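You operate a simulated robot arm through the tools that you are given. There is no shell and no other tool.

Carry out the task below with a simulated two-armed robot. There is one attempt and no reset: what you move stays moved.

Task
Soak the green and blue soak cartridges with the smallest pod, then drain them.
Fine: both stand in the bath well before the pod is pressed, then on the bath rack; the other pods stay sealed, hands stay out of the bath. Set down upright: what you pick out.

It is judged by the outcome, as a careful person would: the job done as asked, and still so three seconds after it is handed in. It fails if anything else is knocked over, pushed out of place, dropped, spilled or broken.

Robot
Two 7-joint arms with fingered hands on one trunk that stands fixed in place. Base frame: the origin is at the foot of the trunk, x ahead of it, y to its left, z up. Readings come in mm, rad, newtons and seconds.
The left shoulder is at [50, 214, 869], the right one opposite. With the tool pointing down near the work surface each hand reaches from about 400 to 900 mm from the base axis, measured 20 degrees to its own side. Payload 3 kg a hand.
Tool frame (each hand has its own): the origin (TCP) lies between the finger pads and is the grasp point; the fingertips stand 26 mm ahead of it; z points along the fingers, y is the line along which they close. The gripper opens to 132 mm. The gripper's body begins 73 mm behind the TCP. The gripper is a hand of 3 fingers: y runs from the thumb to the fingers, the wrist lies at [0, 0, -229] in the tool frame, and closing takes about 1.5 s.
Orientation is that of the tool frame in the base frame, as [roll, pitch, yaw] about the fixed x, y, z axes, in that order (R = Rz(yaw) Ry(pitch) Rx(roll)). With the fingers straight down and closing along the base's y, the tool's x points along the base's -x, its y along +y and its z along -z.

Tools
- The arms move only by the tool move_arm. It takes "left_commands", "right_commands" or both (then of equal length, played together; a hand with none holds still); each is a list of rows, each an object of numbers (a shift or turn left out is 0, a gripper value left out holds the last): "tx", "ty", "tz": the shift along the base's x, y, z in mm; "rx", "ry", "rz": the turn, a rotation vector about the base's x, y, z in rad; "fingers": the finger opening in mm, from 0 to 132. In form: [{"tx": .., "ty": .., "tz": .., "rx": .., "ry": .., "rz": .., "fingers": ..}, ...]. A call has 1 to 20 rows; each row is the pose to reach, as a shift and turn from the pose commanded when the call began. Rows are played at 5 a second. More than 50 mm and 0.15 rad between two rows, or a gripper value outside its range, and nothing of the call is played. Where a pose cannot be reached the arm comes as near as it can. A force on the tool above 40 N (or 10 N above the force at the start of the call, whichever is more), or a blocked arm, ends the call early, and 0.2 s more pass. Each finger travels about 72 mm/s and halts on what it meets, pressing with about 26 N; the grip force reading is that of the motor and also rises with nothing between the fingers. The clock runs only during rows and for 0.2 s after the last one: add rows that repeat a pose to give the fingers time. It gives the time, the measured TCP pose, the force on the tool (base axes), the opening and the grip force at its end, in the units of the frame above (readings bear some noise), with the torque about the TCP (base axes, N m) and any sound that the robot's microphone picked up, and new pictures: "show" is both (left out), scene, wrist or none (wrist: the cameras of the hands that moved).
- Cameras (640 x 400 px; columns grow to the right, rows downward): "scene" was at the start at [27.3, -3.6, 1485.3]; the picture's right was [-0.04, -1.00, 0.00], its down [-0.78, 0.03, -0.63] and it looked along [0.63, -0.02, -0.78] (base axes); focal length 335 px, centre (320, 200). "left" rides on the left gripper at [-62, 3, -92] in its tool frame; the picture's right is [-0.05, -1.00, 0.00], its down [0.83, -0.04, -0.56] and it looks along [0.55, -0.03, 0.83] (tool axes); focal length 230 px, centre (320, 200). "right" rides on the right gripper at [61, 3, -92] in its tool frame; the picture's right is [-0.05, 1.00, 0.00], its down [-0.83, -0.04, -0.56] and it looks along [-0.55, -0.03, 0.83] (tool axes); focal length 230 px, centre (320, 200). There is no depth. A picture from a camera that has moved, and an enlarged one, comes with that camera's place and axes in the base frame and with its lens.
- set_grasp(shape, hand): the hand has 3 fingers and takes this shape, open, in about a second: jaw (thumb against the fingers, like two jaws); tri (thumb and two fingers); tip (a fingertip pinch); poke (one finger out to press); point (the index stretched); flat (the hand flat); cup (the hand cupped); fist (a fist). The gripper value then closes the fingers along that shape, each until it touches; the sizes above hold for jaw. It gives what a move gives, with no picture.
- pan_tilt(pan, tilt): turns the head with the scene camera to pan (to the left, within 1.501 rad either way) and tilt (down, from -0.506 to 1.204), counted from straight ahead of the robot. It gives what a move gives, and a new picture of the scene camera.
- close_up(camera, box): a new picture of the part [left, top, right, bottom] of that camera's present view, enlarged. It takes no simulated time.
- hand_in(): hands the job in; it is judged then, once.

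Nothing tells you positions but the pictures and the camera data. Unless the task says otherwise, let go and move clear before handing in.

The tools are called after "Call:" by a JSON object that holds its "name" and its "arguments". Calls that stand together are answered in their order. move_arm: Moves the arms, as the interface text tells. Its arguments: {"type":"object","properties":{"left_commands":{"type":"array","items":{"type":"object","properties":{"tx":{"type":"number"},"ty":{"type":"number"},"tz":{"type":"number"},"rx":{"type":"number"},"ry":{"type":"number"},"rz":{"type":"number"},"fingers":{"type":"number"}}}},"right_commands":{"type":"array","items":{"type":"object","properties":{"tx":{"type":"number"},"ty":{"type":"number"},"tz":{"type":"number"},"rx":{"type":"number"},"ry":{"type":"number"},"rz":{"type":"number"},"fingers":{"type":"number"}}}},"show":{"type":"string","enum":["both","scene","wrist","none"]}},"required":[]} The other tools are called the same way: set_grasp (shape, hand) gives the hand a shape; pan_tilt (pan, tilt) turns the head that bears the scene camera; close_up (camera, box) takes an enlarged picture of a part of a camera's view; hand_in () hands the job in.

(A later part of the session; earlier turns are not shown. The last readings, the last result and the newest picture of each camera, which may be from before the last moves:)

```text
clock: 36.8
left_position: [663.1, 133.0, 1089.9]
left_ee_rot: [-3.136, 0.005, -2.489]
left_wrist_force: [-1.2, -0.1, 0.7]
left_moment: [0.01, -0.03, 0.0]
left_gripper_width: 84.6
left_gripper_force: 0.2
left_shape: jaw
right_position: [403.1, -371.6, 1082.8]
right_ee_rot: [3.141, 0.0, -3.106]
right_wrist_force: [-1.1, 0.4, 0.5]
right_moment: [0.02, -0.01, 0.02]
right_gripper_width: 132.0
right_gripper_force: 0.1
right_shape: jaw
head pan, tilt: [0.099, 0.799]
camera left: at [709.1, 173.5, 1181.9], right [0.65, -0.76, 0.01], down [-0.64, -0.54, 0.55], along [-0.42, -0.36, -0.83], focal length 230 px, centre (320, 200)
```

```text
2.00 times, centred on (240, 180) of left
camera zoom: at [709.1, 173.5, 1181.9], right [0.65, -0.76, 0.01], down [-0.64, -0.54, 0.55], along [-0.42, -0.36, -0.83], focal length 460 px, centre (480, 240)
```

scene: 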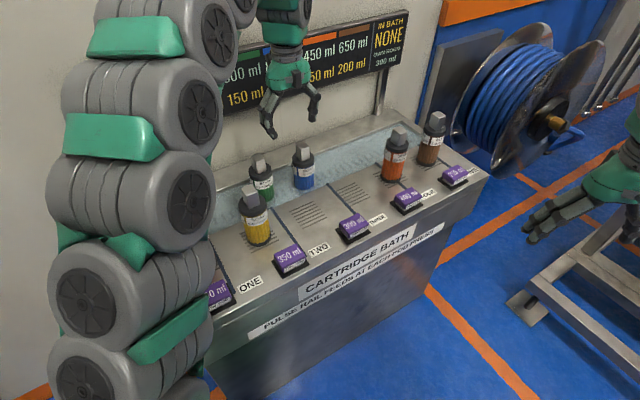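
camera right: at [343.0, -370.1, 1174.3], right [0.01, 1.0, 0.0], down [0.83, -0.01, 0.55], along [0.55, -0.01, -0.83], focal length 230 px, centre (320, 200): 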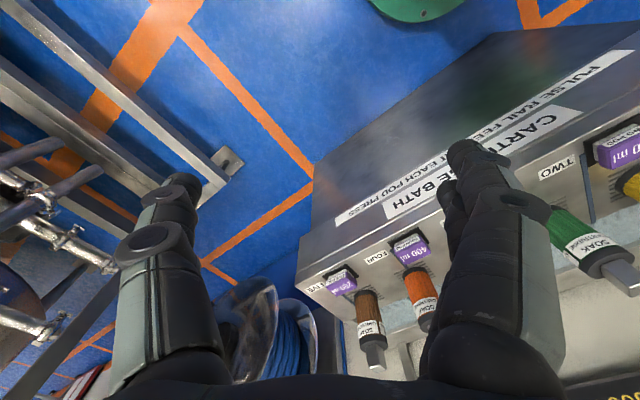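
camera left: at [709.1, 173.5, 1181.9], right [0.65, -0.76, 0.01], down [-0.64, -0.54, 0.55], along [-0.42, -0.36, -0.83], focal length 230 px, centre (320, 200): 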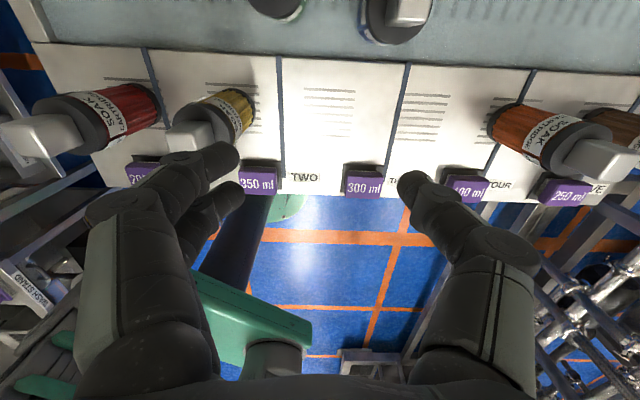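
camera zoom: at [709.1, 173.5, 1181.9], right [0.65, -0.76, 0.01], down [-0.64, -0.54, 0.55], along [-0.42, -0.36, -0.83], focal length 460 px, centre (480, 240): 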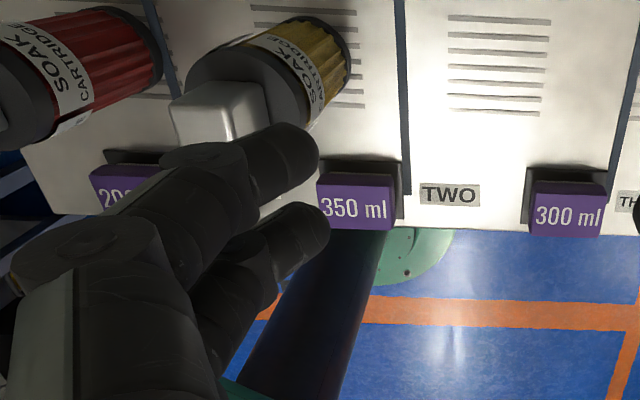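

The sign is unchanged until something is pressed. The smallest pod by label is ONE (200 ml), which I place near (370,280). I'll bring the left hand there, fingers closed, and look.

Call:
{"name": "move_arm", "arguments": {"left_commands": [{"tx": -42, "ty": 20, "fingers": 0}, {"tx": -84, "ty": 40, "fingers": 0}, {"tx": -126, "ty": 60, "fingers": 0}, {"tx": -168, "ty": 80, "fingers": 0}, {"tx": -210, "ty": 100, "fingers": 0}, {"tx": -252, "ty": 120, "fingers": 0}, {"tx": -285, "ty": 145, "fingers": 0}, {"tx": -285, "ty": 145, "fingers": 0}], "show": "both"}}

Call:
{"name": "close_up", "arguments": {"camera": "left", "box": [160, 0, 480, 200]}}

```text
clock: 38.6
left_position: [374.7, 278.8, 1088.7]
left_ee_rot: [-3.136, 0.006, -2.489]
left_wrist_force: [-0.2, -1.1, 0.2]
left_moment: [-0.02, 0.0, 0.02]
left_gripper_width: 0.2
left_gripper_force: 26.6
left_shape: jaw
right_position: [403.4, -371.7, 1082.8]
right_ee_rot: [3.141, 0.0, -3.106]
right_wrist_force: [-0.4, -0.1, 0.1]
right_moment: [-0.01, -0.02, 0.0]
right_gripper_width: 131.6
right_gripper_force: 0.1
right_shape: jaw
head pan, tilt: [0.099, 0.799]
camera left: at [422.2, 317.9, 1180.7], right [0.65, -0.76, 0.01], down [-0.64, -0.54, 0.55], along [-0.42, -0.36, -0.83], focal length 230 px, centre (320, 200)
```

scene: 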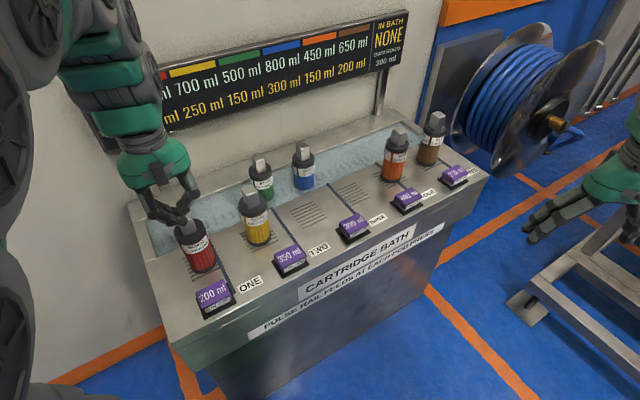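
left: 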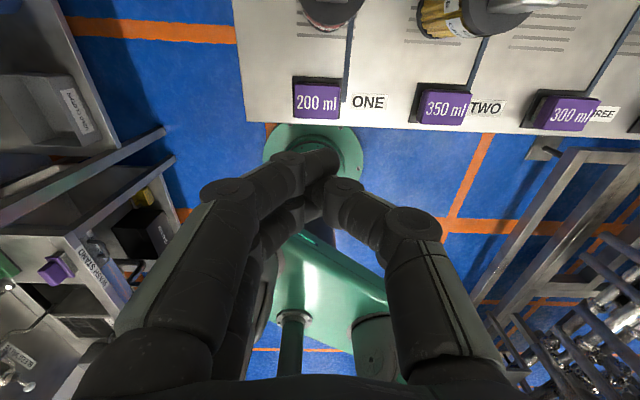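

```text
2.00 times, centred on (320, 100) of left
camera zoom: at [422.2, 317.9, 1180.7], right [0.65, -0.76, 0.01], down [-0.64, -0.54, 0.55], along [-0.42, -0.36, -0.83], focal length 460 px, centre (320, 400)
```

zoom: 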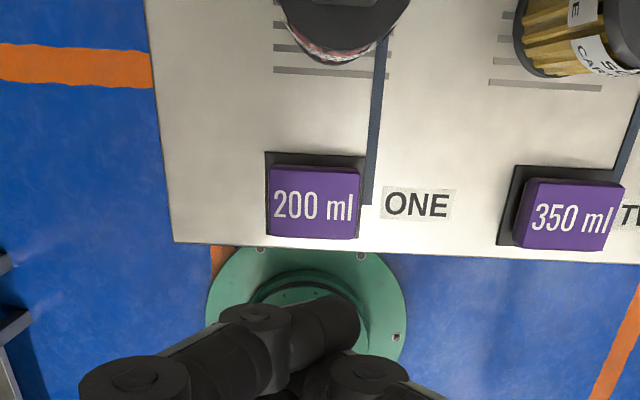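

Pod ONE (200 ml) is right below, at about (369,278), top near z≈815. I'll descend to just above it.

Call:
{"name": "move_arm", "arguments": {"left_commands": [{"tx": -5, "ty": -1, "tz": -45}, {"tx": -6, "ty": -2, "tz": -90}, {"tx": -6, "ty": -2, "tz": -135}, {"tx": -6, "ty": -2, "tz": -175}, {"tx": -6, "ty": -2, "tz": -205}, {"tx": -6, "ty": -2, "tz": -205}], "show": "both"}}

Call:
{"name": "close_up", "arguments": {"camera": "scene", "box": [120, 180, 280, 330]}}

Call:
{"name": "close_up", "arguments": {"camera": "left", "box": [160, 0, 480, 200]}}

```text
clock: 40.0
left_position: [371.4, 276.2, 888.7]
left_ee_rot: [-3.137, 0.006, -2.489]
left_wrist_force: [0.1, 0.3, 0.5]
left_moment: [-0.02, 0.02, 0.0]
left_gripper_width: 0.0
left_gripper_force: 26.2
left_shape: jaw
right_position: [404.3, -371.0, 1082.8]
right_ee_rot: [-3.141, 0.002, -3.104]
right_wrist_force: [-0.5, -0.2, 0.2]
right_moment: [0.0, 0.0, 0.02]
right_gripper_width: 131.9
right_gripper_force: 0.0
right_shape: jaw
head pan, tilt: [0.099, 0.799]
camera left: at [417.0, 316.6, 981.1], right [0.65, -0.76, 0.01], down [-0.64, -0.54, 0.55], along [-0.42, -0.36, -0.84], focal length 230 px, centre (320, 200)
```

scene: 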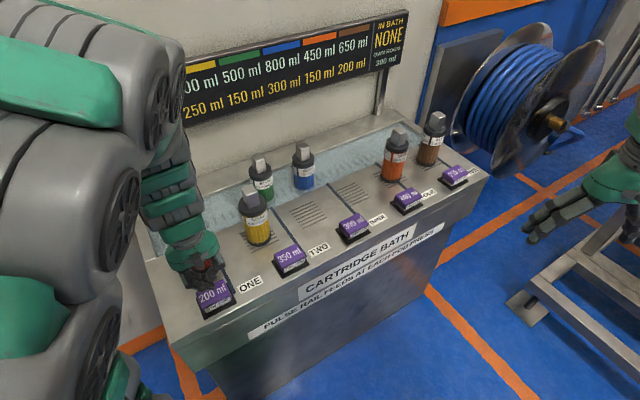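
left: 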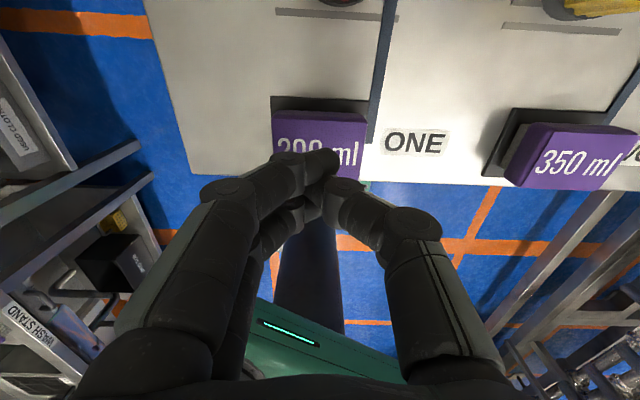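

```text
2.67 times, centred on (200, 255) of scene
camera zoom: at [31.5, 7.4, 1492.3], right [0.1, -1.0, 0.0], down [-0.71, -0.07, -0.7], along [0.69, 0.07, -0.72], focal length 894 px, centre (640, 53)
```

zoom: 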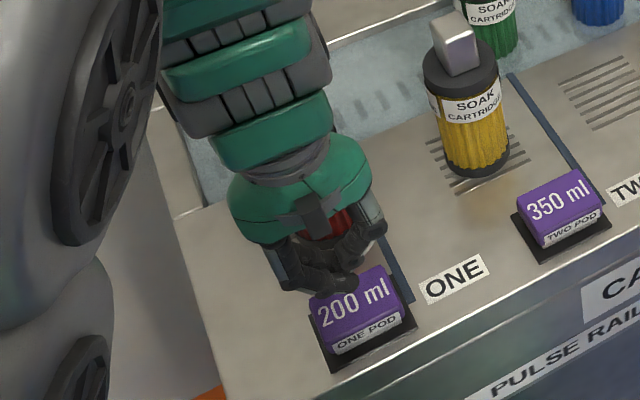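

```text
2.00 times, centred on (320, 100) of left
camera zoom: at [417.0, 316.6, 981.1], right [0.65, -0.76, 0.01], down [-0.64, -0.54, 0.55], along [-0.42, -0.36, -0.84], focal length 460 px, centre (320, 400)
```

zoom: 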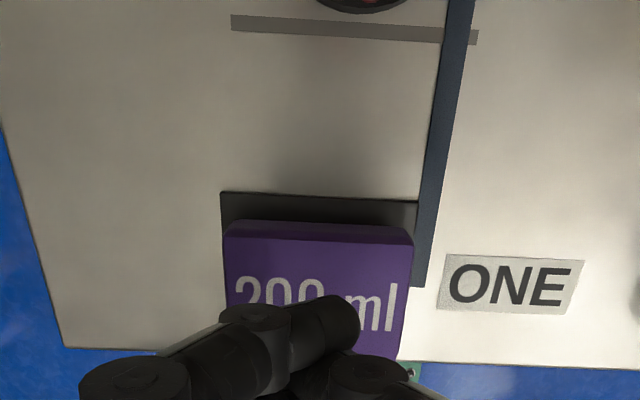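

The closed fingertips are over pod ONE's centre and clear of red. I'll press down gently.

Call:
{"name": "move_arm", "arguments": {"left_commands": [{"tz": -15}, {"tz": -30}, {"tz": -36}, {"tz": -36}], "show": "scene"}}

Call:
{"name": "close_up", "arguments": {"camera": "scene", "box": [120, 180, 280, 330]}}

```text
clock: 41.0
left_position: [370.2, 274.9, 872.4]
left_ee_rot: [-3.137, 0.006, -2.488]
left_wrist_force: [0.0, 0.4, 0.8]
left_moment: [-0.01, 0.01, 0.01]
left_gripper_width: 0.2
left_gripper_force: 26.1
left_shape: jaw
left hand out of reach, approached as far as the arm can: row 2, 3, 4
right_position: [403.7, -371.8, 1081.3]
right_ee_rot: [-3.141, -0.001, -3.104]
right_wrist_force: [-0.8, -0.6, -0.8]
right_moment: [0.02, 0.0, 0.01]
right_gripper_width: 132.0
right_gripper_force: 0.0
right_shape: jaw
head pan, tilt: [0.099, 0.799]
```

scene: 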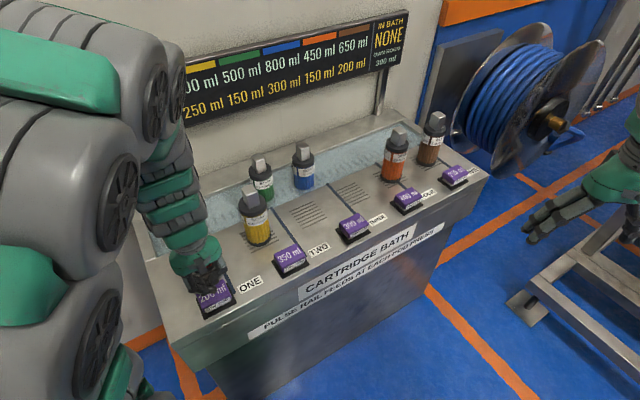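

```text
2.67 times, centred on (200, 255) of scene
camera zoom: at [31.5, 7.4, 1492.3], right [0.1, -1.0, 0.0], down [-0.71, -0.07, -0.7], along [0.69, 0.07, -0.72], focal length 894 px, centre (640, 53)
```

zoom: 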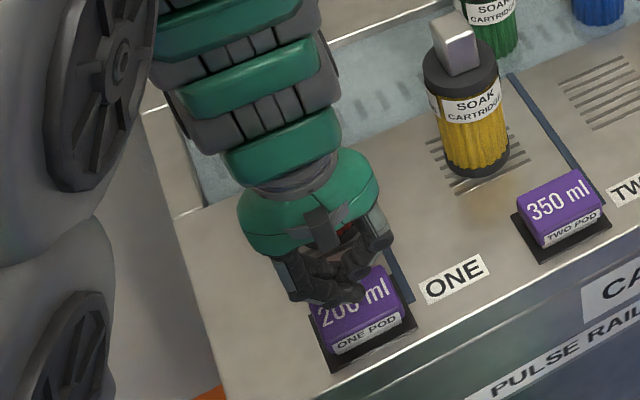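

The arm is at its inner reach limit here. Tilting the hand slightly (wrist away from the shoulder) should give the missing few centimetres.

Call:
{"name": "move_arm", "arguments": {"left_commands": [{"tx": 2, "tz": 15, "ry": 0.07}, {"tx": 4, "tz": 15, "ry": 0.14}, {"tx": 5, "tz": 15, "ry": 0.18}, {"tx": 5, "tz": 15, "ry": 0.18}], "show": "both"}}

Call:
{"name": "close_up", "arguments": {"camera": "scene", "box": [120, 180, 280, 330]}}

```text
clock: 42.0
left_position: [376.4, 276.5, 885.6]
left_ee_rot: [3.037, -0.136, -2.484]
left_wrist_force: [-0.4, 0.0, 0.2]
left_moment: [0.0, 0.02, -0.01]
left_gripper_width: 0.2
left_gripper_force: 26.0
left_shape: jaw
right_position: [404.5, -370.7, 1083.7]
right_ee_rot: [-3.139, -0.001, -3.105]
right_wrist_force: [1.0, 0.3, -0.5]
right_moment: [0.01, 0.01, 0.04]
right_gripper_width: 131.7
right_gripper_force: 0.1
right_shape: jaw
head pan, tilt: [0.099, 0.799]
camera left: at [438.6, 316.2, 969.5], right [0.64, -0.76, -0.11], down [-0.53, -0.54, 0.66], along [-0.56, -0.36, -0.75], focal length 230 px, centre (320, 200)
```

scene: 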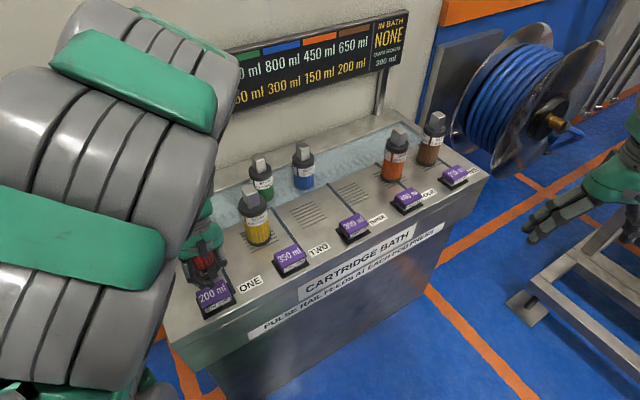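
left: 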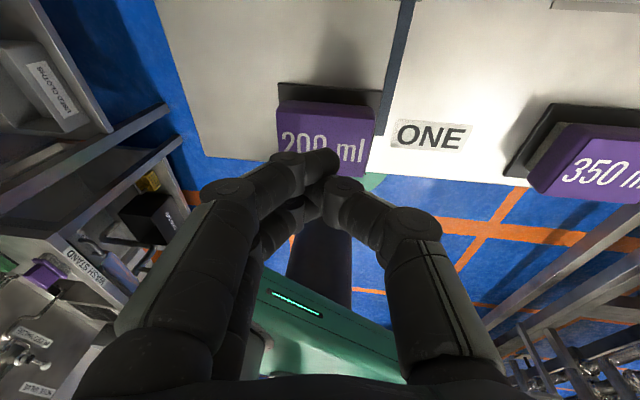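

```text
2.67 times, centred on (200, 255) of scene
camera zoom: at [31.5, 7.4, 1492.3], right [0.1, -1.0, 0.0], down [-0.71, -0.07, -0.7], along [0.69, 0.07, -0.72], focal length 894 px, centre (640, 53)
```

zoom: 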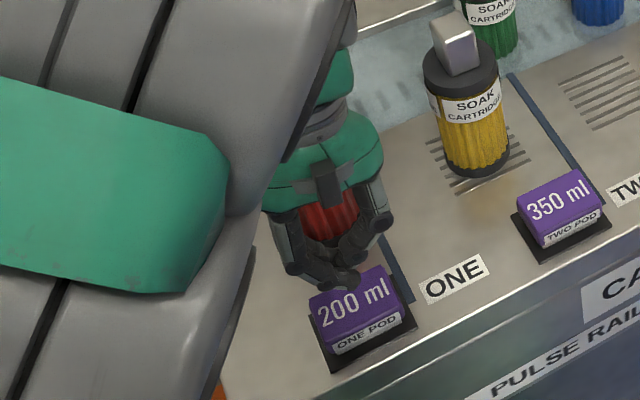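

There's room now, with red still clear behind the hand. Continuing down onto the pod.

Call:
{"name": "move_arm", "arguments": {"left_commands": [{"tz": -10}, {"tz": -20}, {"tz": -28}, {"tz": -32}, {"tz": -36}, {"tz": -36}], "show": "both"}}

Call:
{"name": "close_up", "arguments": {"camera": "scene", "box": [120, 180, 280, 330]}}

```text
clock: 43.4
left_position: [376.7, 275.2, 850.3]
left_ee_rot: [3.037, -0.138, -2.48]
left_wrist_force: [-0.3, -1.3, 3.6]
left_moment: [0.03, -0.06, 0.02]
left_gripper_width: 0.0
left_gripper_force: 26.3
left_shape: jaw
right_position: [403.3, -371.6, 1082.9]
right_ee_rot: [-3.14, 0.001, -3.103]
right_wrist_force: [-0.6, -0.1, 0.2]
right_moment: [0.0, 0.0, 0.0]
right_gripper_width: 131.9
right_gripper_force: 0.0
right_shape: jaw
head pan, tilt: [0.099, 0.799]
camera left: at [438.7, 315.2, 933.1], right [0.64, -0.76, -0.11], down [-0.53, -0.54, 0.66], along [-0.56, -0.36, -0.75], focal length 230 px, centre (320, 200)
```

scene: 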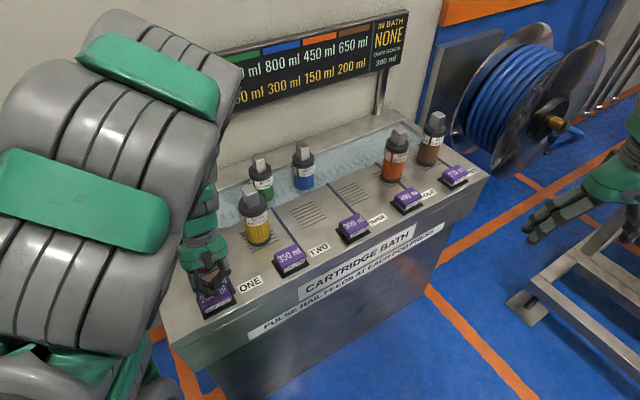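
left: 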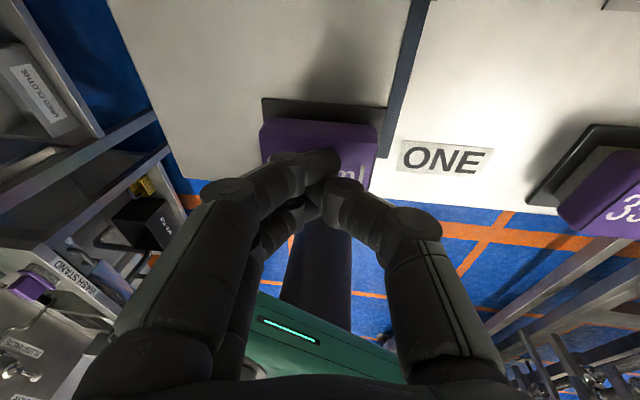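

```text
2.67 times, centred on (200, 255) of scene
camera zoom: at [31.4, 7.4, 1492.3], right [0.1, -1.0, 0.0], down [-0.71, -0.07, -0.7], along [0.69, 0.07, -0.72], focal length 894 px, centre (640, 53)
```

zoom: 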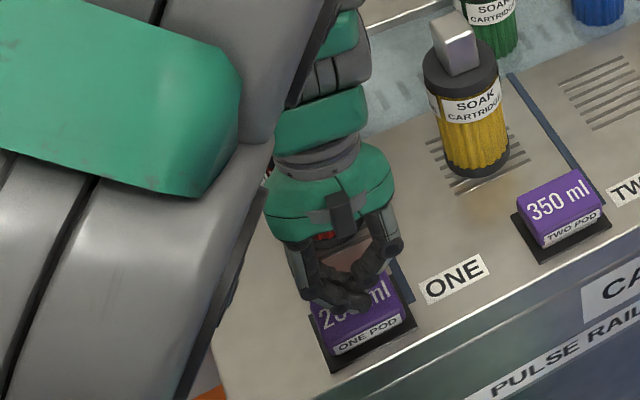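

The tips are touching the 200 ml pod (3.6 N). Now a gentle press in small increments.

Call:
{"name": "move_arm", "arguments": {"left_commands": [{"tz": -2}, {"tz": -4}, {"tz": -6}, {"tz": -8}, {"tz": -8}], "show": "scene"}}

Call:
{"name": "close_up", "arguments": {"camera": "scene", "box": [220, 0, 420, 130]}}

Call:
{"name": "close_up", "arguments": {"camera": "scene", "box": [120, 180, 280, 330]}}

```text
clock: 44.6
left_position: [375.2, 276.0, 839.7]
left_ee_rot: [3.036, -0.136, -2.482]
left_wrist_force: [-7.5, 2.4, 22.6]
left_moment: [0.23, -0.15, 0.1]
left_gripper_width: 0.0
left_gripper_force: 26.0
left_shape: jaw
right_position: [405.0, -369.8, 1081.7]
right_ee_rot: [-3.141, 0.0, -3.103]
right_wrist_force: [-0.4, 0.2, 0.6]
right_moment: [0.04, 0.0, 0.0]
right_gripper_width: 131.7
right_gripper_force: 0.1
right_shape: jaw
head pan, tilt: [0.099, 0.799]
```

scene: 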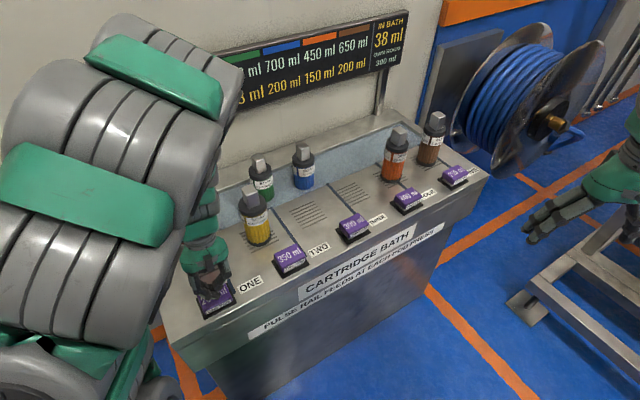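

```text
3.08 times, centred on (320, 65) of scene
camera zoom: at [31.2, 7.3, 1492.3], right [0.1, -0.99, 0.0], down [-0.71, -0.07, -0.7], along [0.69, 0.07, -0.72], focal length 1032 px, centre (320, 615)
```

zoom: 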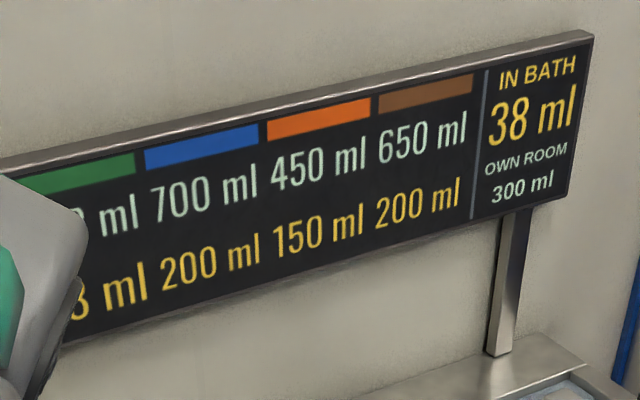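

```text
2.67 times, centred on (200, 255) of scene
camera zoom: at [31.2, 7.3, 1492.3], right [0.1, -0.99, 0.0], down [-0.71, -0.07, -0.7], along [0.69, 0.07, -0.72], focal length 894 px, centre (640, 53)
```

zoom: 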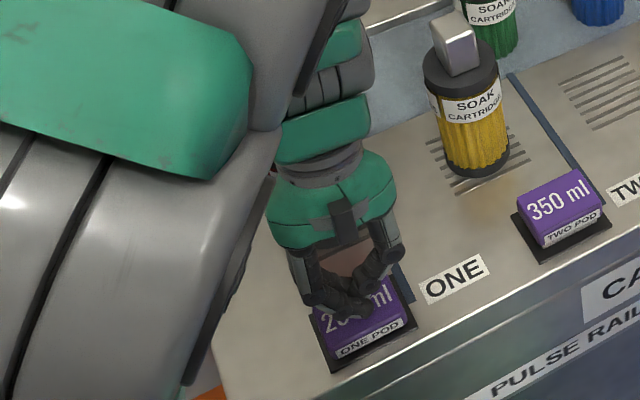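

The pod released: the sign is live — blue has 200 ml to go, and 38 ml is still in the bath. I'll lift off and watch where it settles.

Call:
{"name": "move_arm", "arguments": {"left_commands": [{"tz": 10}, {"tz": 30}, {"tz": 50}, {"tz": 50}, {"tz": 50}, {"tz": 50}], "show": "scene"}}

Call:
{"name": "close_up", "arguments": {"camera": "scene", "box": [180, 0, 420, 130]}}

Call:
{"name": "close_up", "arguments": {"camera": "scene", "box": [120, 180, 280, 330]}}

```text
clock: 46.0
left_position: [373.6, 275.5, 891.0]
left_ee_rot: [3.037, -0.138, -2.482]
left_wrist_force: [0.1, -0.6, 0.6]
left_moment: [0.02, 0.0, 0.01]
left_gripper_width: 0.0
left_gripper_force: 25.9
left_shape: jaw
right_position: [404.3, -372.3, 1082.8]
right_ee_rot: [3.141, -0.001, -3.104]
right_wrist_force: [0.2, 0.1, 0.6]
right_moment: [0.0, 0.0, 0.02]
right_gripper_width: 131.9
right_gripper_force: 0.1
right_shape: jaw
head pan, tilt: [0.099, 0.799]
```

scene: 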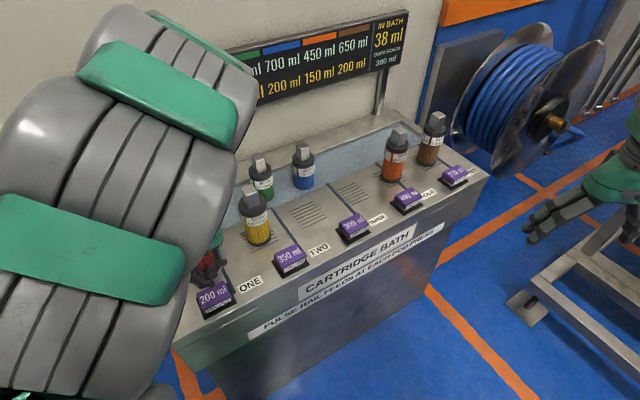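

```text
2.67 times, centred on (300, 65) of scene
camera zoom: at [31.5, 7.4, 1492.3], right [0.1, -1.0, 0.0], down [-0.71, -0.07, -0.7], along [0.69, 0.07, -0.72], focal length 894 px, centre (373, 560)
```

zoom: 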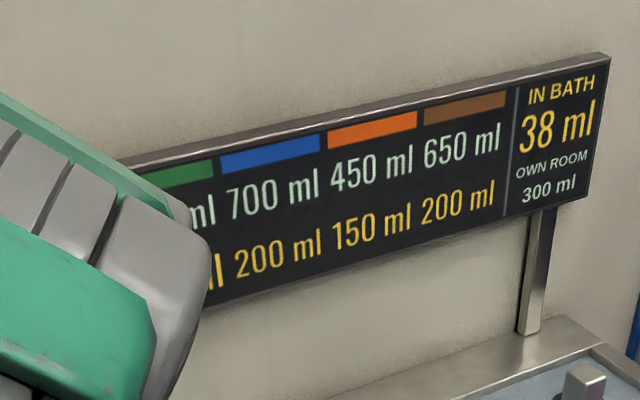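

```text
2.67 times, centred on (200, 255) of scene
camera zoom: at [31.5, 7.4, 1492.3], right [0.1, -1.0, 0.0], down [-0.71, -0.07, -0.7], along [0.69, 0.07, -0.72], focal length 894 px, centre (640, 53)
```

zoom: 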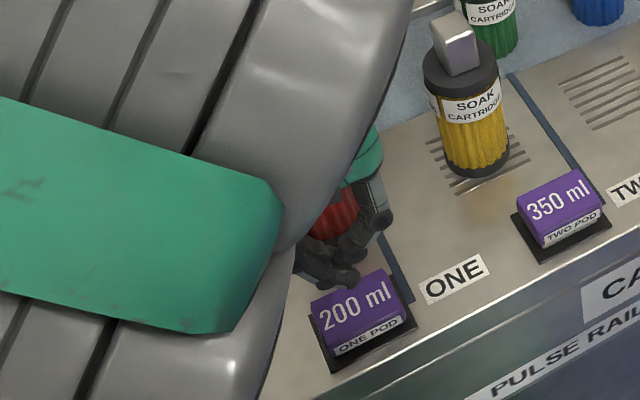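

The split is proportional to room (blue 100, green ~62, 38 left in the bath), so three presses of this pod will complete both without overfilling. Pressing a second time.

Call:
{"name": "move_arm", "arguments": {"left_commands": [{"tz": -15}, {"tz": -30}, {"tz": -40}, {"tz": -44}, {"tz": -47}, {"tz": -50}, {"tz": -50}], "show": "scene"}}

Call:
{"name": "close_up", "arguments": {"camera": "scene", "box": [180, 0, 420, 130]}}

```text
clock: 47.6
left_position: [374.8, 274.9, 840.3]
left_ee_rot: [3.038, -0.136, -2.481]
left_wrist_force: [-7.3, 2.9, 23.1]
left_moment: [0.34, -0.24, 0.04]
left_gripper_width: 0.1
left_gripper_force: 26.0
left_shape: jaw
right_position: [403.7, -371.1, 1082.0]
right_ee_rot: [3.141, 0.0, -3.103]
right_wrist_force: [-0.1, -0.6, 0.4]
right_moment: [0.02, 0.06, 0.01]
right_gripper_width: 131.9
right_gripper_force: 0.0
right_shape: jaw
head pan, tilt: [0.099, 0.799]
```

scene: 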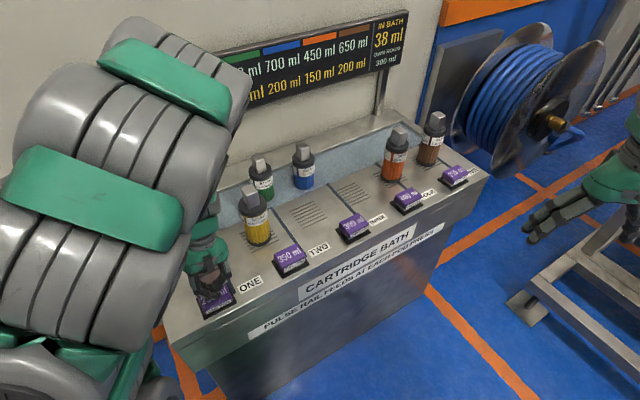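

```text
2.67 times, centred on (300, 65) of scene
camera zoom: at [31.2, 7.3, 1492.3], right [0.1, -0.99, 0.0], down [-0.71, -0.07, -0.7], along [0.69, 0.07, -0.72], focal length 894 px, centre (373, 560)
```

zoom: 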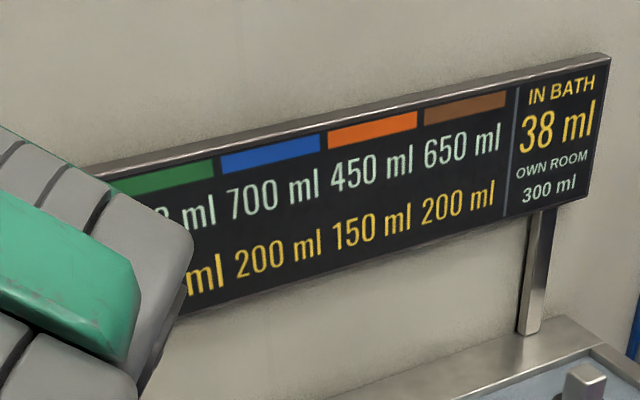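

No change this time at the same depth; maybe it needs a hair more. Pressing a little deeper.

Call:
{"name": "move_arm", "arguments": {"left_commands": [{"tz": -1.5}, {"tz": -3}, {"tz": -4}, {"tz": -4}], "show": "none"}}

Call:
{"name": "close_up", "arguments": {"camera": "scene", "box": [180, 0, 420, 130]}}

Call:
{"name": "close_up", "arguments": {"camera": "scene", "box": [120, 180, 280, 330]}}

```text
clock: 48.1
left_position: [374.7, 277.1, 839.7]
left_ee_rot: [3.036, -0.136, -2.485]
left_wrist_force: [-6.7, 1.1, 29.9]
left_moment: [0.25, -0.24, 0.08]
left_gripper_width: 0.0
left_gripper_force: 25.8
left_shape: jaw
right_position: [404.0, -372.1, 1081.7]
right_ee_rot: [-3.14, -0.001, -3.104]
right_wrist_force: [-0.7, -0.5, 0.4]
right_moment: [-0.01, -0.02, 0.01]
right_gripper_width: 131.6
right_gripper_force: 0.0
right_shape: jaw
head pan, tilt: [0.099, 0.799]
stopped in row 2 (left hand): the force on the tool passed its limit at 42 N (the readings are from after the stop); the commanded pose is now the measured one
```

```text
2.67 times, centred on (300, 65) of scene
camera zoom: at [31.2, 7.3, 1492.3], right [0.1, -1.0, 0.0], down [-0.71, -0.07, -0.7], along [0.69, 0.07, -0.72], focal length 894 px, centre (373, 560)
```

zoom: 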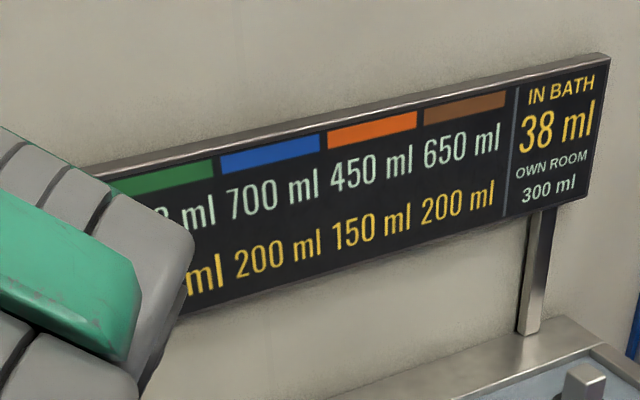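

```text
2.67 times, centred on (200, 255) of scene
camera zoom: at [31.2, 7.3, 1492.3], right [0.1, -1.0, 0.0], down [-0.71, -0.07, -0.7], along [0.69, 0.07, -0.72], focal length 894 px, centre (640, 53)
```

zoom: 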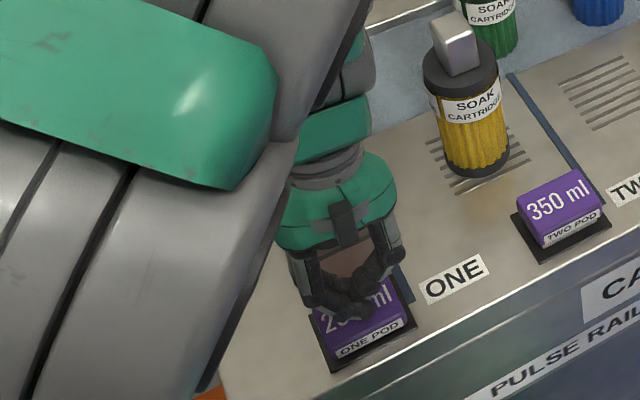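

The button bottoms out with no new feed. I'll lift fully clear, wait a little, and inspect the sign and pod.

Call:
{"name": "move_arm", "arguments": {"left_commands": [{"tz": 10}, {"tz": 30}, {"tz": 50}, {"tz": 50}, {"tz": 50}, {"tz": 50}, {"tz": 50}, {"tz": 50}, {"tz": 50}, {"tz": 50}, {"tz": 50}, {"tz": 50}], "show": "both"}}

Call:
{"name": "close_up", "arguments": {"camera": "scene", "box": [180, 0, 420, 130]}}

Call:
{"name": "close_up", "arguments": {"camera": "scene", "box": [180, 220, 340, 330]}}

Call:
{"name": "close_up", "arguments": {"camera": "scene", "box": [220, 100, 420, 220]}}

```text
clock: 50.7
left_position: [374.2, 276.7, 889.7]
left_ee_rot: [3.037, -0.135, -2.484]
left_wrist_force: [-0.1, -0.5, -0.4]
left_moment: [0.02, -0.04, -0.03]
left_gripper_width: 0.1
left_gripper_force: 26.0
left_shape: jaw
right_position: [404.7, -371.5, 1082.9]
right_ee_rot: [-3.141, 0.0, -3.104]
right_wrist_force: [-0.2, 0.4, -0.7]
right_moment: [0.01, 0.0, 0.0]
right_gripper_width: 131.6
right_gripper_force: 0.1
right_shape: jaw
head pan, tilt: [0.099, 0.799]
camera left: at [436.7, 315.3, 973.0], right [0.64, -0.76, -0.11], down [-0.53, -0.54, 0.66], along [-0.56, -0.36, -0.75], focal length 230 px, centre (320, 200)
```

scene: 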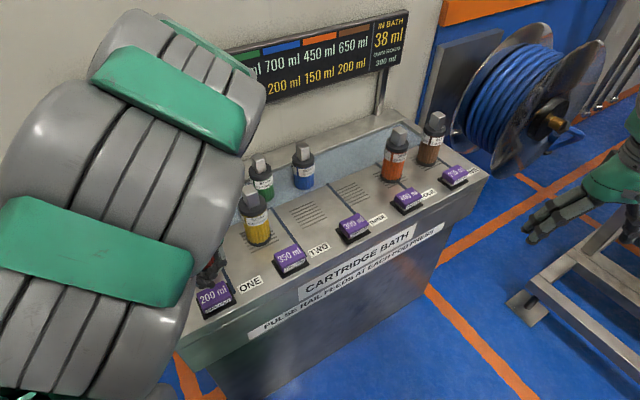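
left: 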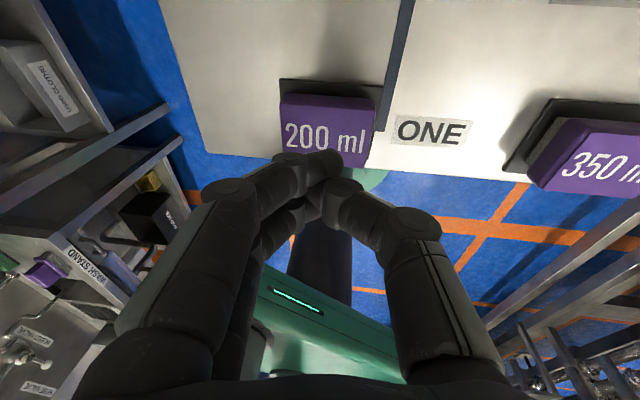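

```text
2.67 times, centred on (300, 65) of scene
camera zoom: at [31.5, 7.4, 1492.3], right [0.1, -1.0, 0.0], down [-0.71, -0.07, -0.7], along [0.69, 0.07, -0.72], focal length 894 px, centre (373, 560)
```

zoom: 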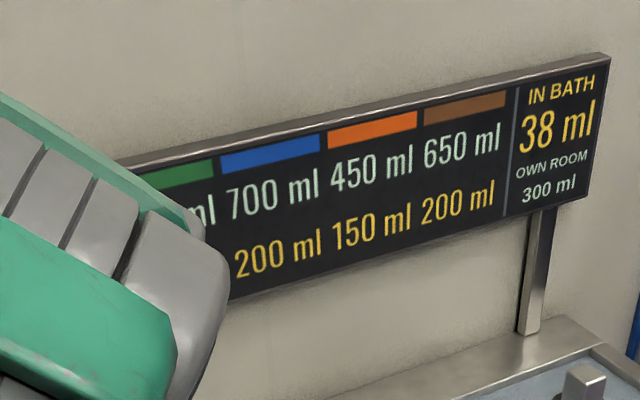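

```text
3.64 times, centred on (260, 275) of scene
camera zoom: at [31.5, 7.4, 1492.3], right [0.1, -1.0, 0.0], down [-0.71, -0.07, -0.7], along [0.69, 0.07, -0.72], focal length 1219 px, centre (538, -73)
```

zoom: 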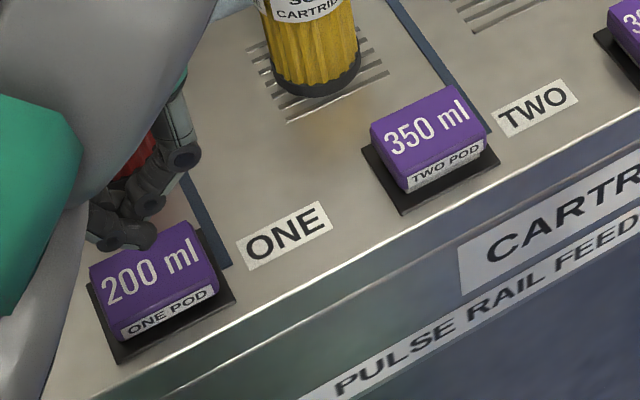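

```text
3.20 times, centred on (320, 160) of scene
camera zoom: at [31.5, 7.4, 1492.3], right [0.1, -1.0, 0.0], down [-0.71, -0.07, -0.7], along [0.69, 0.07, -0.72], focal length 1073 px, centre (320, 328)
```

zoom: 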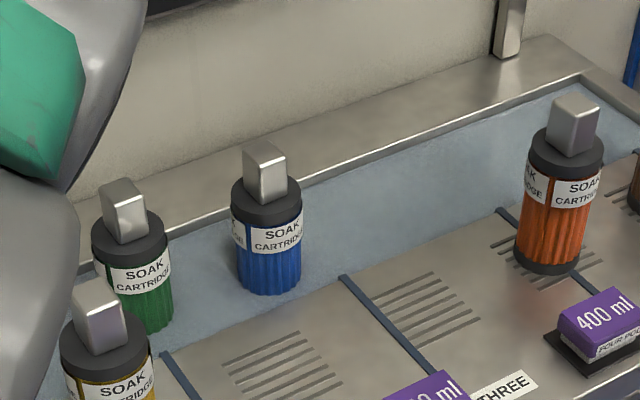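

The sign is steady at 38 ml and the pod has sprung back up. I'll try another distinct press now that some time has passed.

Call:
{"name": "move_arm", "arguments": {"left_commands": [{"tz": -15}, {"tz": -30}, {"tz": -38}, {"tz": -42}, {"tz": -44}, {"tz": -46}, {"tz": -48}, {"tz": -50}, {"tz": -51}, {"tz": -51}, {"tz": -51}], "show": "none"}}

Call:
{"name": "close_up", "arguments": {"camera": "scene", "box": [180, 0, 420, 130]}}

Call:
{"name": "close_up", "arguments": {"camera": "left", "box": [160, 0, 480, 200]}}

```text
clock: 52.6
left_position: [374.3, 274.0, 839.6]
left_ee_rot: [3.036, -0.137, -2.483]
left_wrist_force: [-6.5, 2.5, 30.1]
left_moment: [0.22, -0.24, 0.07]
left_gripper_width: 0.0
left_gripper_force: 26.4
left_shape: jaw
right_position: [403.6, -370.2, 1081.7]
right_ee_rot: [3.141, -0.001, -3.104]
right_wrist_force: [-0.8, -0.4, -0.4]
right_moment: [0.01, 0.01, 0.0]
right_gripper_width: 131.8
right_gripper_force: 0.0
right_shape: jaw
head pan, tilt: [0.099, 0.799]
stopped in row 9 (left hand): the force on the tool passed its limit at 46 N (the readings are from after the stop); the commanded pose is now the measured one
```

```text
2.67 times, centred on (300, 65) of scene
camera zoom: at [31.2, 7.3, 1492.3], right [0.1, -0.99, 0.0], down [-0.71, -0.07, -0.7], along [0.69, 0.07, -0.72], focal length 894 px, centre (373, 560)
```

zoom: 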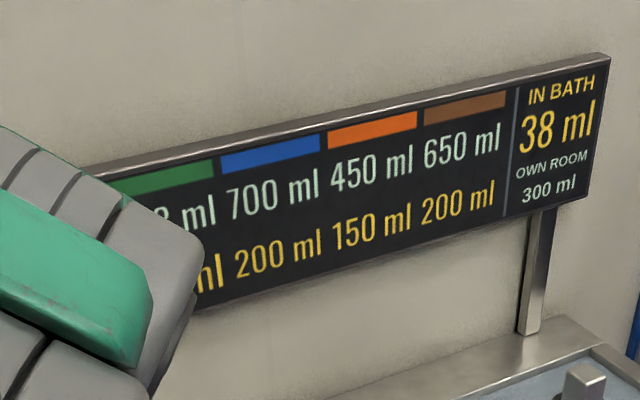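

```text
2.00 times, centred on (320, 100) of left
camera zoom: at [437.8, 315.0, 923.0], right [0.64, -0.76, -0.11], down [-0.53, -0.54, 0.66], along [-0.56, -0.36, -0.75], focal length 460 px, centre (320, 400)
```

zoom: 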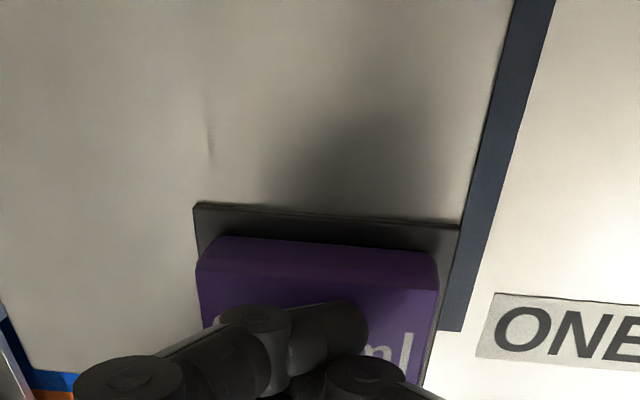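

No second feed: this pod seems to be spent after its first press. I'll lift away and read the whole sign, including green, before deciding anything.

Call:
{"name": "move_arm", "arguments": {"left_commands": [{"tz": 20}, {"tz": 60}, {"tz": 100, "ry": -0.07}, {"tz": 140, "ry": -0.14}, {"tx": -20, "ty": 40, "tz": 160, "ry": -0.18}, {"tx": -20, "ty": 85, "tz": 180, "ry": -0.18}, {"tx": -20, "ty": 130, "tz": 200, "ry": -0.18}, {"tx": -20, "ty": 175, "tz": 220, "ry": -0.18}, {"tx": -20, "ty": 220, "tz": 240, "ry": -0.18}], "show": "scene"}}

Call:
{"name": "close_up", "arguments": {"camera": "scene", "box": [60, 0, 420, 170]}}

Call:
{"name": "close_up", "arguments": {"camera": "scene", "box": [150, 200, 350, 330]}}

```text
clock: 54.6
left_position: [356.6, 494.3, 1077.1]
left_ee_rot: [-3.137, 0.007, -2.491]
left_wrist_force: [0.0, 0.1, -0.1]
left_moment: [0.01, 0.01, 0.03]
left_gripper_width: 0.0
left_gripper_force: 26.0
left_shape: jaw
right_position: [403.9, -369.6, 1082.2]
right_ee_rot: [3.141, 0.0, -3.105]
right_wrist_force: [-0.1, -1.2, 0.3]
right_moment: [0.0, -0.01, 0.06]
right_gripper_width: 131.8
right_gripper_force: 0.1
right_shape: jaw
head pan, tilt: [0.099, 0.799]
```

scene: 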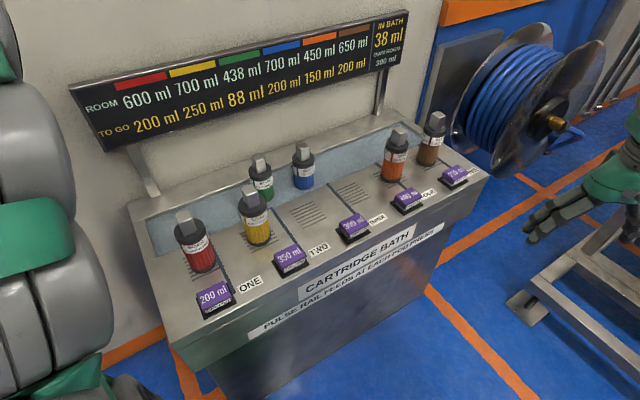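

```text
1.78 times, centred on (240, 85) of scene
camera zoom: at [31.5, 7.5, 1492.3], right [0.1, -1.0, 0.0], down [-0.71, -0.07, -0.7], along [0.69, 0.07, -0.72], focal length 596 px, centre (462, 404)
```

zoom: 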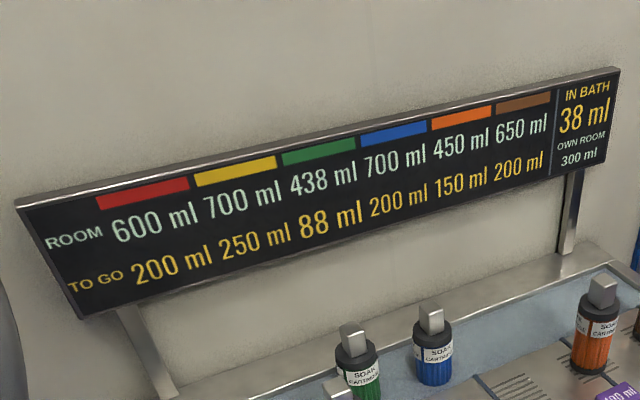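

```text
3.08 times, centred on (250, 265) of scene
camera zoom: at [31.5, 7.5, 1492.3], right [0.1, -1.0, 0.0], down [-0.71, -0.07, -0.7], along [0.69, 0.07, -0.72], focal length 1032 px, centre (535, 0)
```

zoom: 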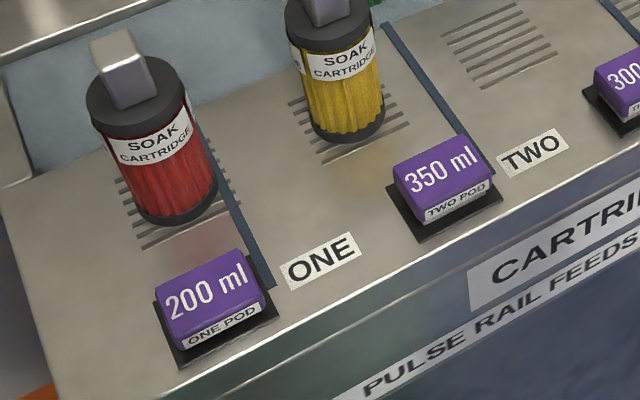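

Sign: green 88 ml to go, blue 200 ml to go, 38 ml loose in the bath. I'll compare pod ONE's height now against the earlier views.

Call:
{"name": "close_up", "arguments": {"camera": "scene", "box": [120, 180, 280, 330]}}

Call:
{"name": "close_up", "arguments": {"camera": "scene", "box": [185, 265, 265, 320]}}

Call:
{"name": "close_up", "arguments": {"camera": "scene", "box": [255, 225, 335, 280]}}

```text
2.67 times, centred on (200, 255) of scene
camera zoom: at [31.5, 7.5, 1492.3], right [0.1, -1.0, 0.0], down [-0.71, -0.07, -0.7], along [0.69, 0.07, -0.72], focal length 894 px, centre (640, 53)
```

zoom: 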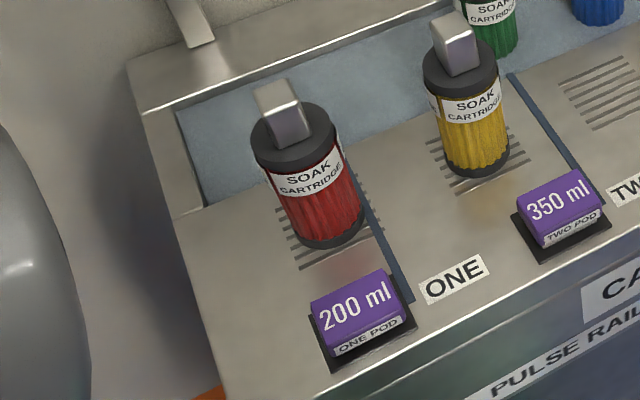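

```text
7.27 times, centred on (225, 292) of scene
camera zoom: at [31.5, 7.5, 1492.3], right [0.1, -1.0, 0.0], down [-0.71, -0.07, -0.7], along [0.69, 0.07, -0.72], focal length 2438 px, centre (1011, -473)
```

zoom: 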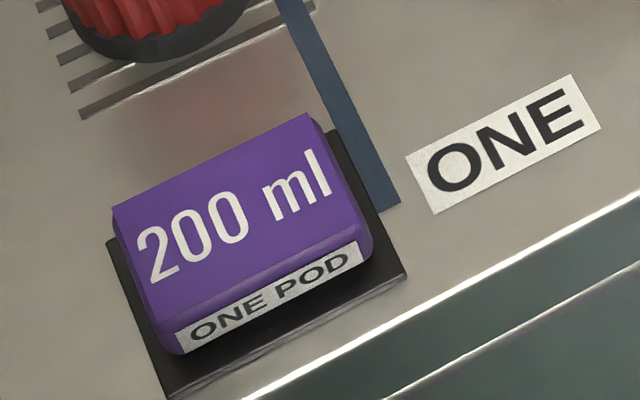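

```text
7.27 times, centred on (295, 252) of scene
camera zoom: at [31.5, 7.5, 1492.3], right [0.1, -1.0, 0.0], down [-0.71, -0.07, -0.7], along [0.69, 0.07, -0.72], focal length 2438 px, centre (502, -182)
```

zoom: 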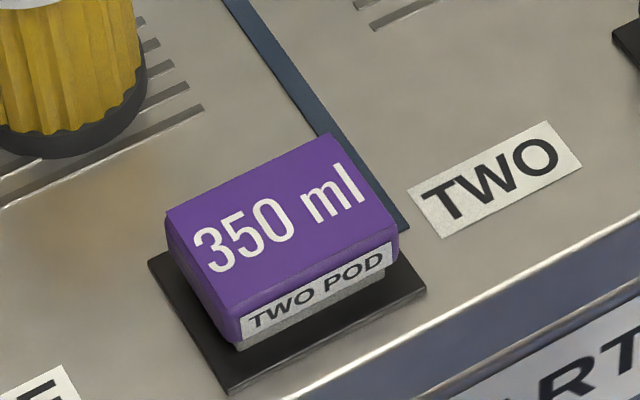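

Pod ONE is visibly down and spent, the others still sealed; no single pod here could have zeroed both counters, so the pod's part is done. Next: drain — I'll return to green, lift it straight up over the bath, and set it on the slotted rack.

Call:
{"name": "move_arm", "arguments": {"left_commands": [{"tx": 37, "ty": -25, "fingers": 85}, {"tx": 73, "ty": -50, "fingers": 85}, {"tx": 110, "ty": -75, "fingers": 85}, {"tx": 146, "ty": -100, "fingers": 85}, {"tx": 183, "ty": -125, "fingers": 85}, {"tx": 219, "ty": -150, "fingers": 85}, {"tx": 256, "ty": -175, "fingers": 85}, {"tx": 292, "ty": -200, "fingers": 85}, {"tx": 329, "ty": -225, "fingers": 85}, {"tx": 365, "ty": -250, "fingers": 85}, {"tx": 365, "ty": -250, "tz": -30, "fingers": 85}, {"tx": 365, "ty": -250, "tz": -60, "fingers": 85}, {"tx": 365, "ty": -250, "tz": -75, "fingers": 85}, {"tx": 365, "ty": -250, "tz": -75, "fingers": 85}], "show": "both"}}

Call:
{"name": "close_up", "arguments": {"camera": "left", "box": [160, 0, 480, 200]}}

Call:
{"name": "close_up", "arguments": {"camera": "scene", "box": [220, 80, 360, 200]}}

```text
clock: 57.6
left_position: [720.2, 244.6, 1003.3]
left_ee_rot: [-3.138, 0.007, -2.49]
left_wrist_force: [-0.2, 0.5, 0.5]
left_moment: [0.03, -0.03, 0.01]
left_gripper_width: 85.1
left_gripper_force: 0.0
left_shape: jaw
right_position: [403.9, -371.0, 1082.7]
right_ee_rot: [3.141, 0.001, -3.104]
right_wrist_force: [-0.2, -0.7, 0.0]
right_moment: [0.03, 0.01, -0.01]
right_gripper_width: 132.0
right_gripper_force: 0.0
right_shape: jaw
head pan, tilt: [0.099, 0.799]
camera left: at [766.3, 285.1, 1097.3], right [0.65, -0.76, 0.01], down [-0.64, -0.54, 0.55], along [-0.42, -0.36, -0.84], focal length 230 px, centre (320, 200)
```

scene: 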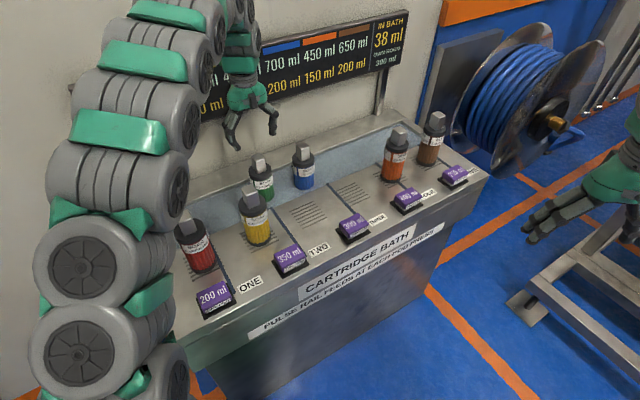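
left: 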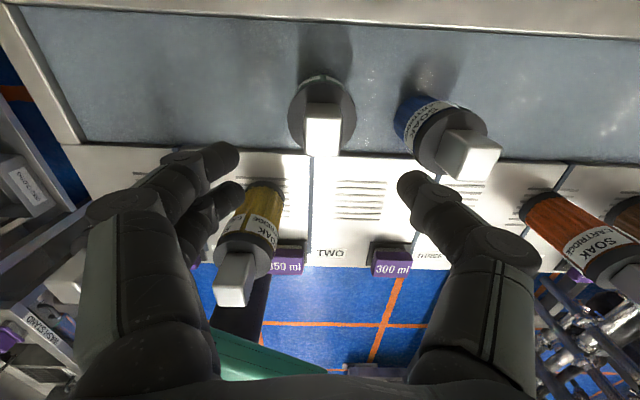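

```text
2.00 times, centred on (320, 100) of left
camera zoom: at [766.3, 285.1, 1097.3], right [0.65, -0.76, 0.01], down [-0.64, -0.54, 0.55], along [-0.42, -0.36, -0.84], focal length 460 px, centre (320, 400)
```

zoom: 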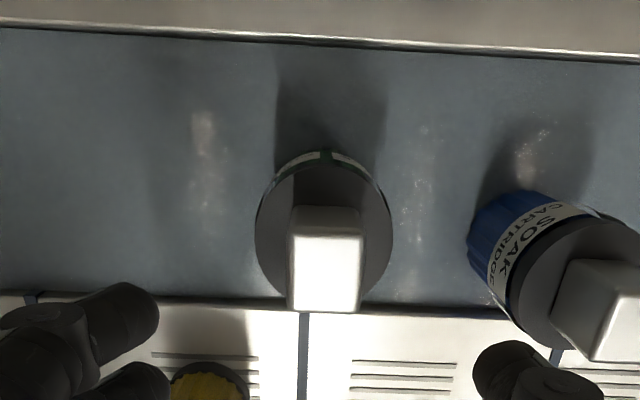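

```text
3.33 times, centred on (290, 140) of scene
camera zoom: at [31.5, 7.4, 1492.3], right [0.1, -1.0, 0.0], down [-0.71, -0.07, -0.7], along [0.69, 0.07, -0.72], focal length 1118 px, centre (420, 400)
```

zoom: 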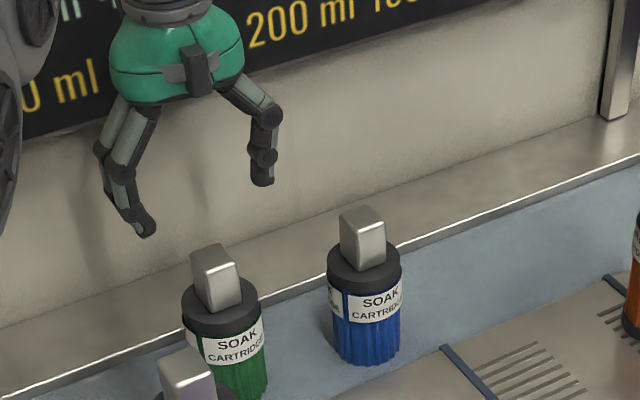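

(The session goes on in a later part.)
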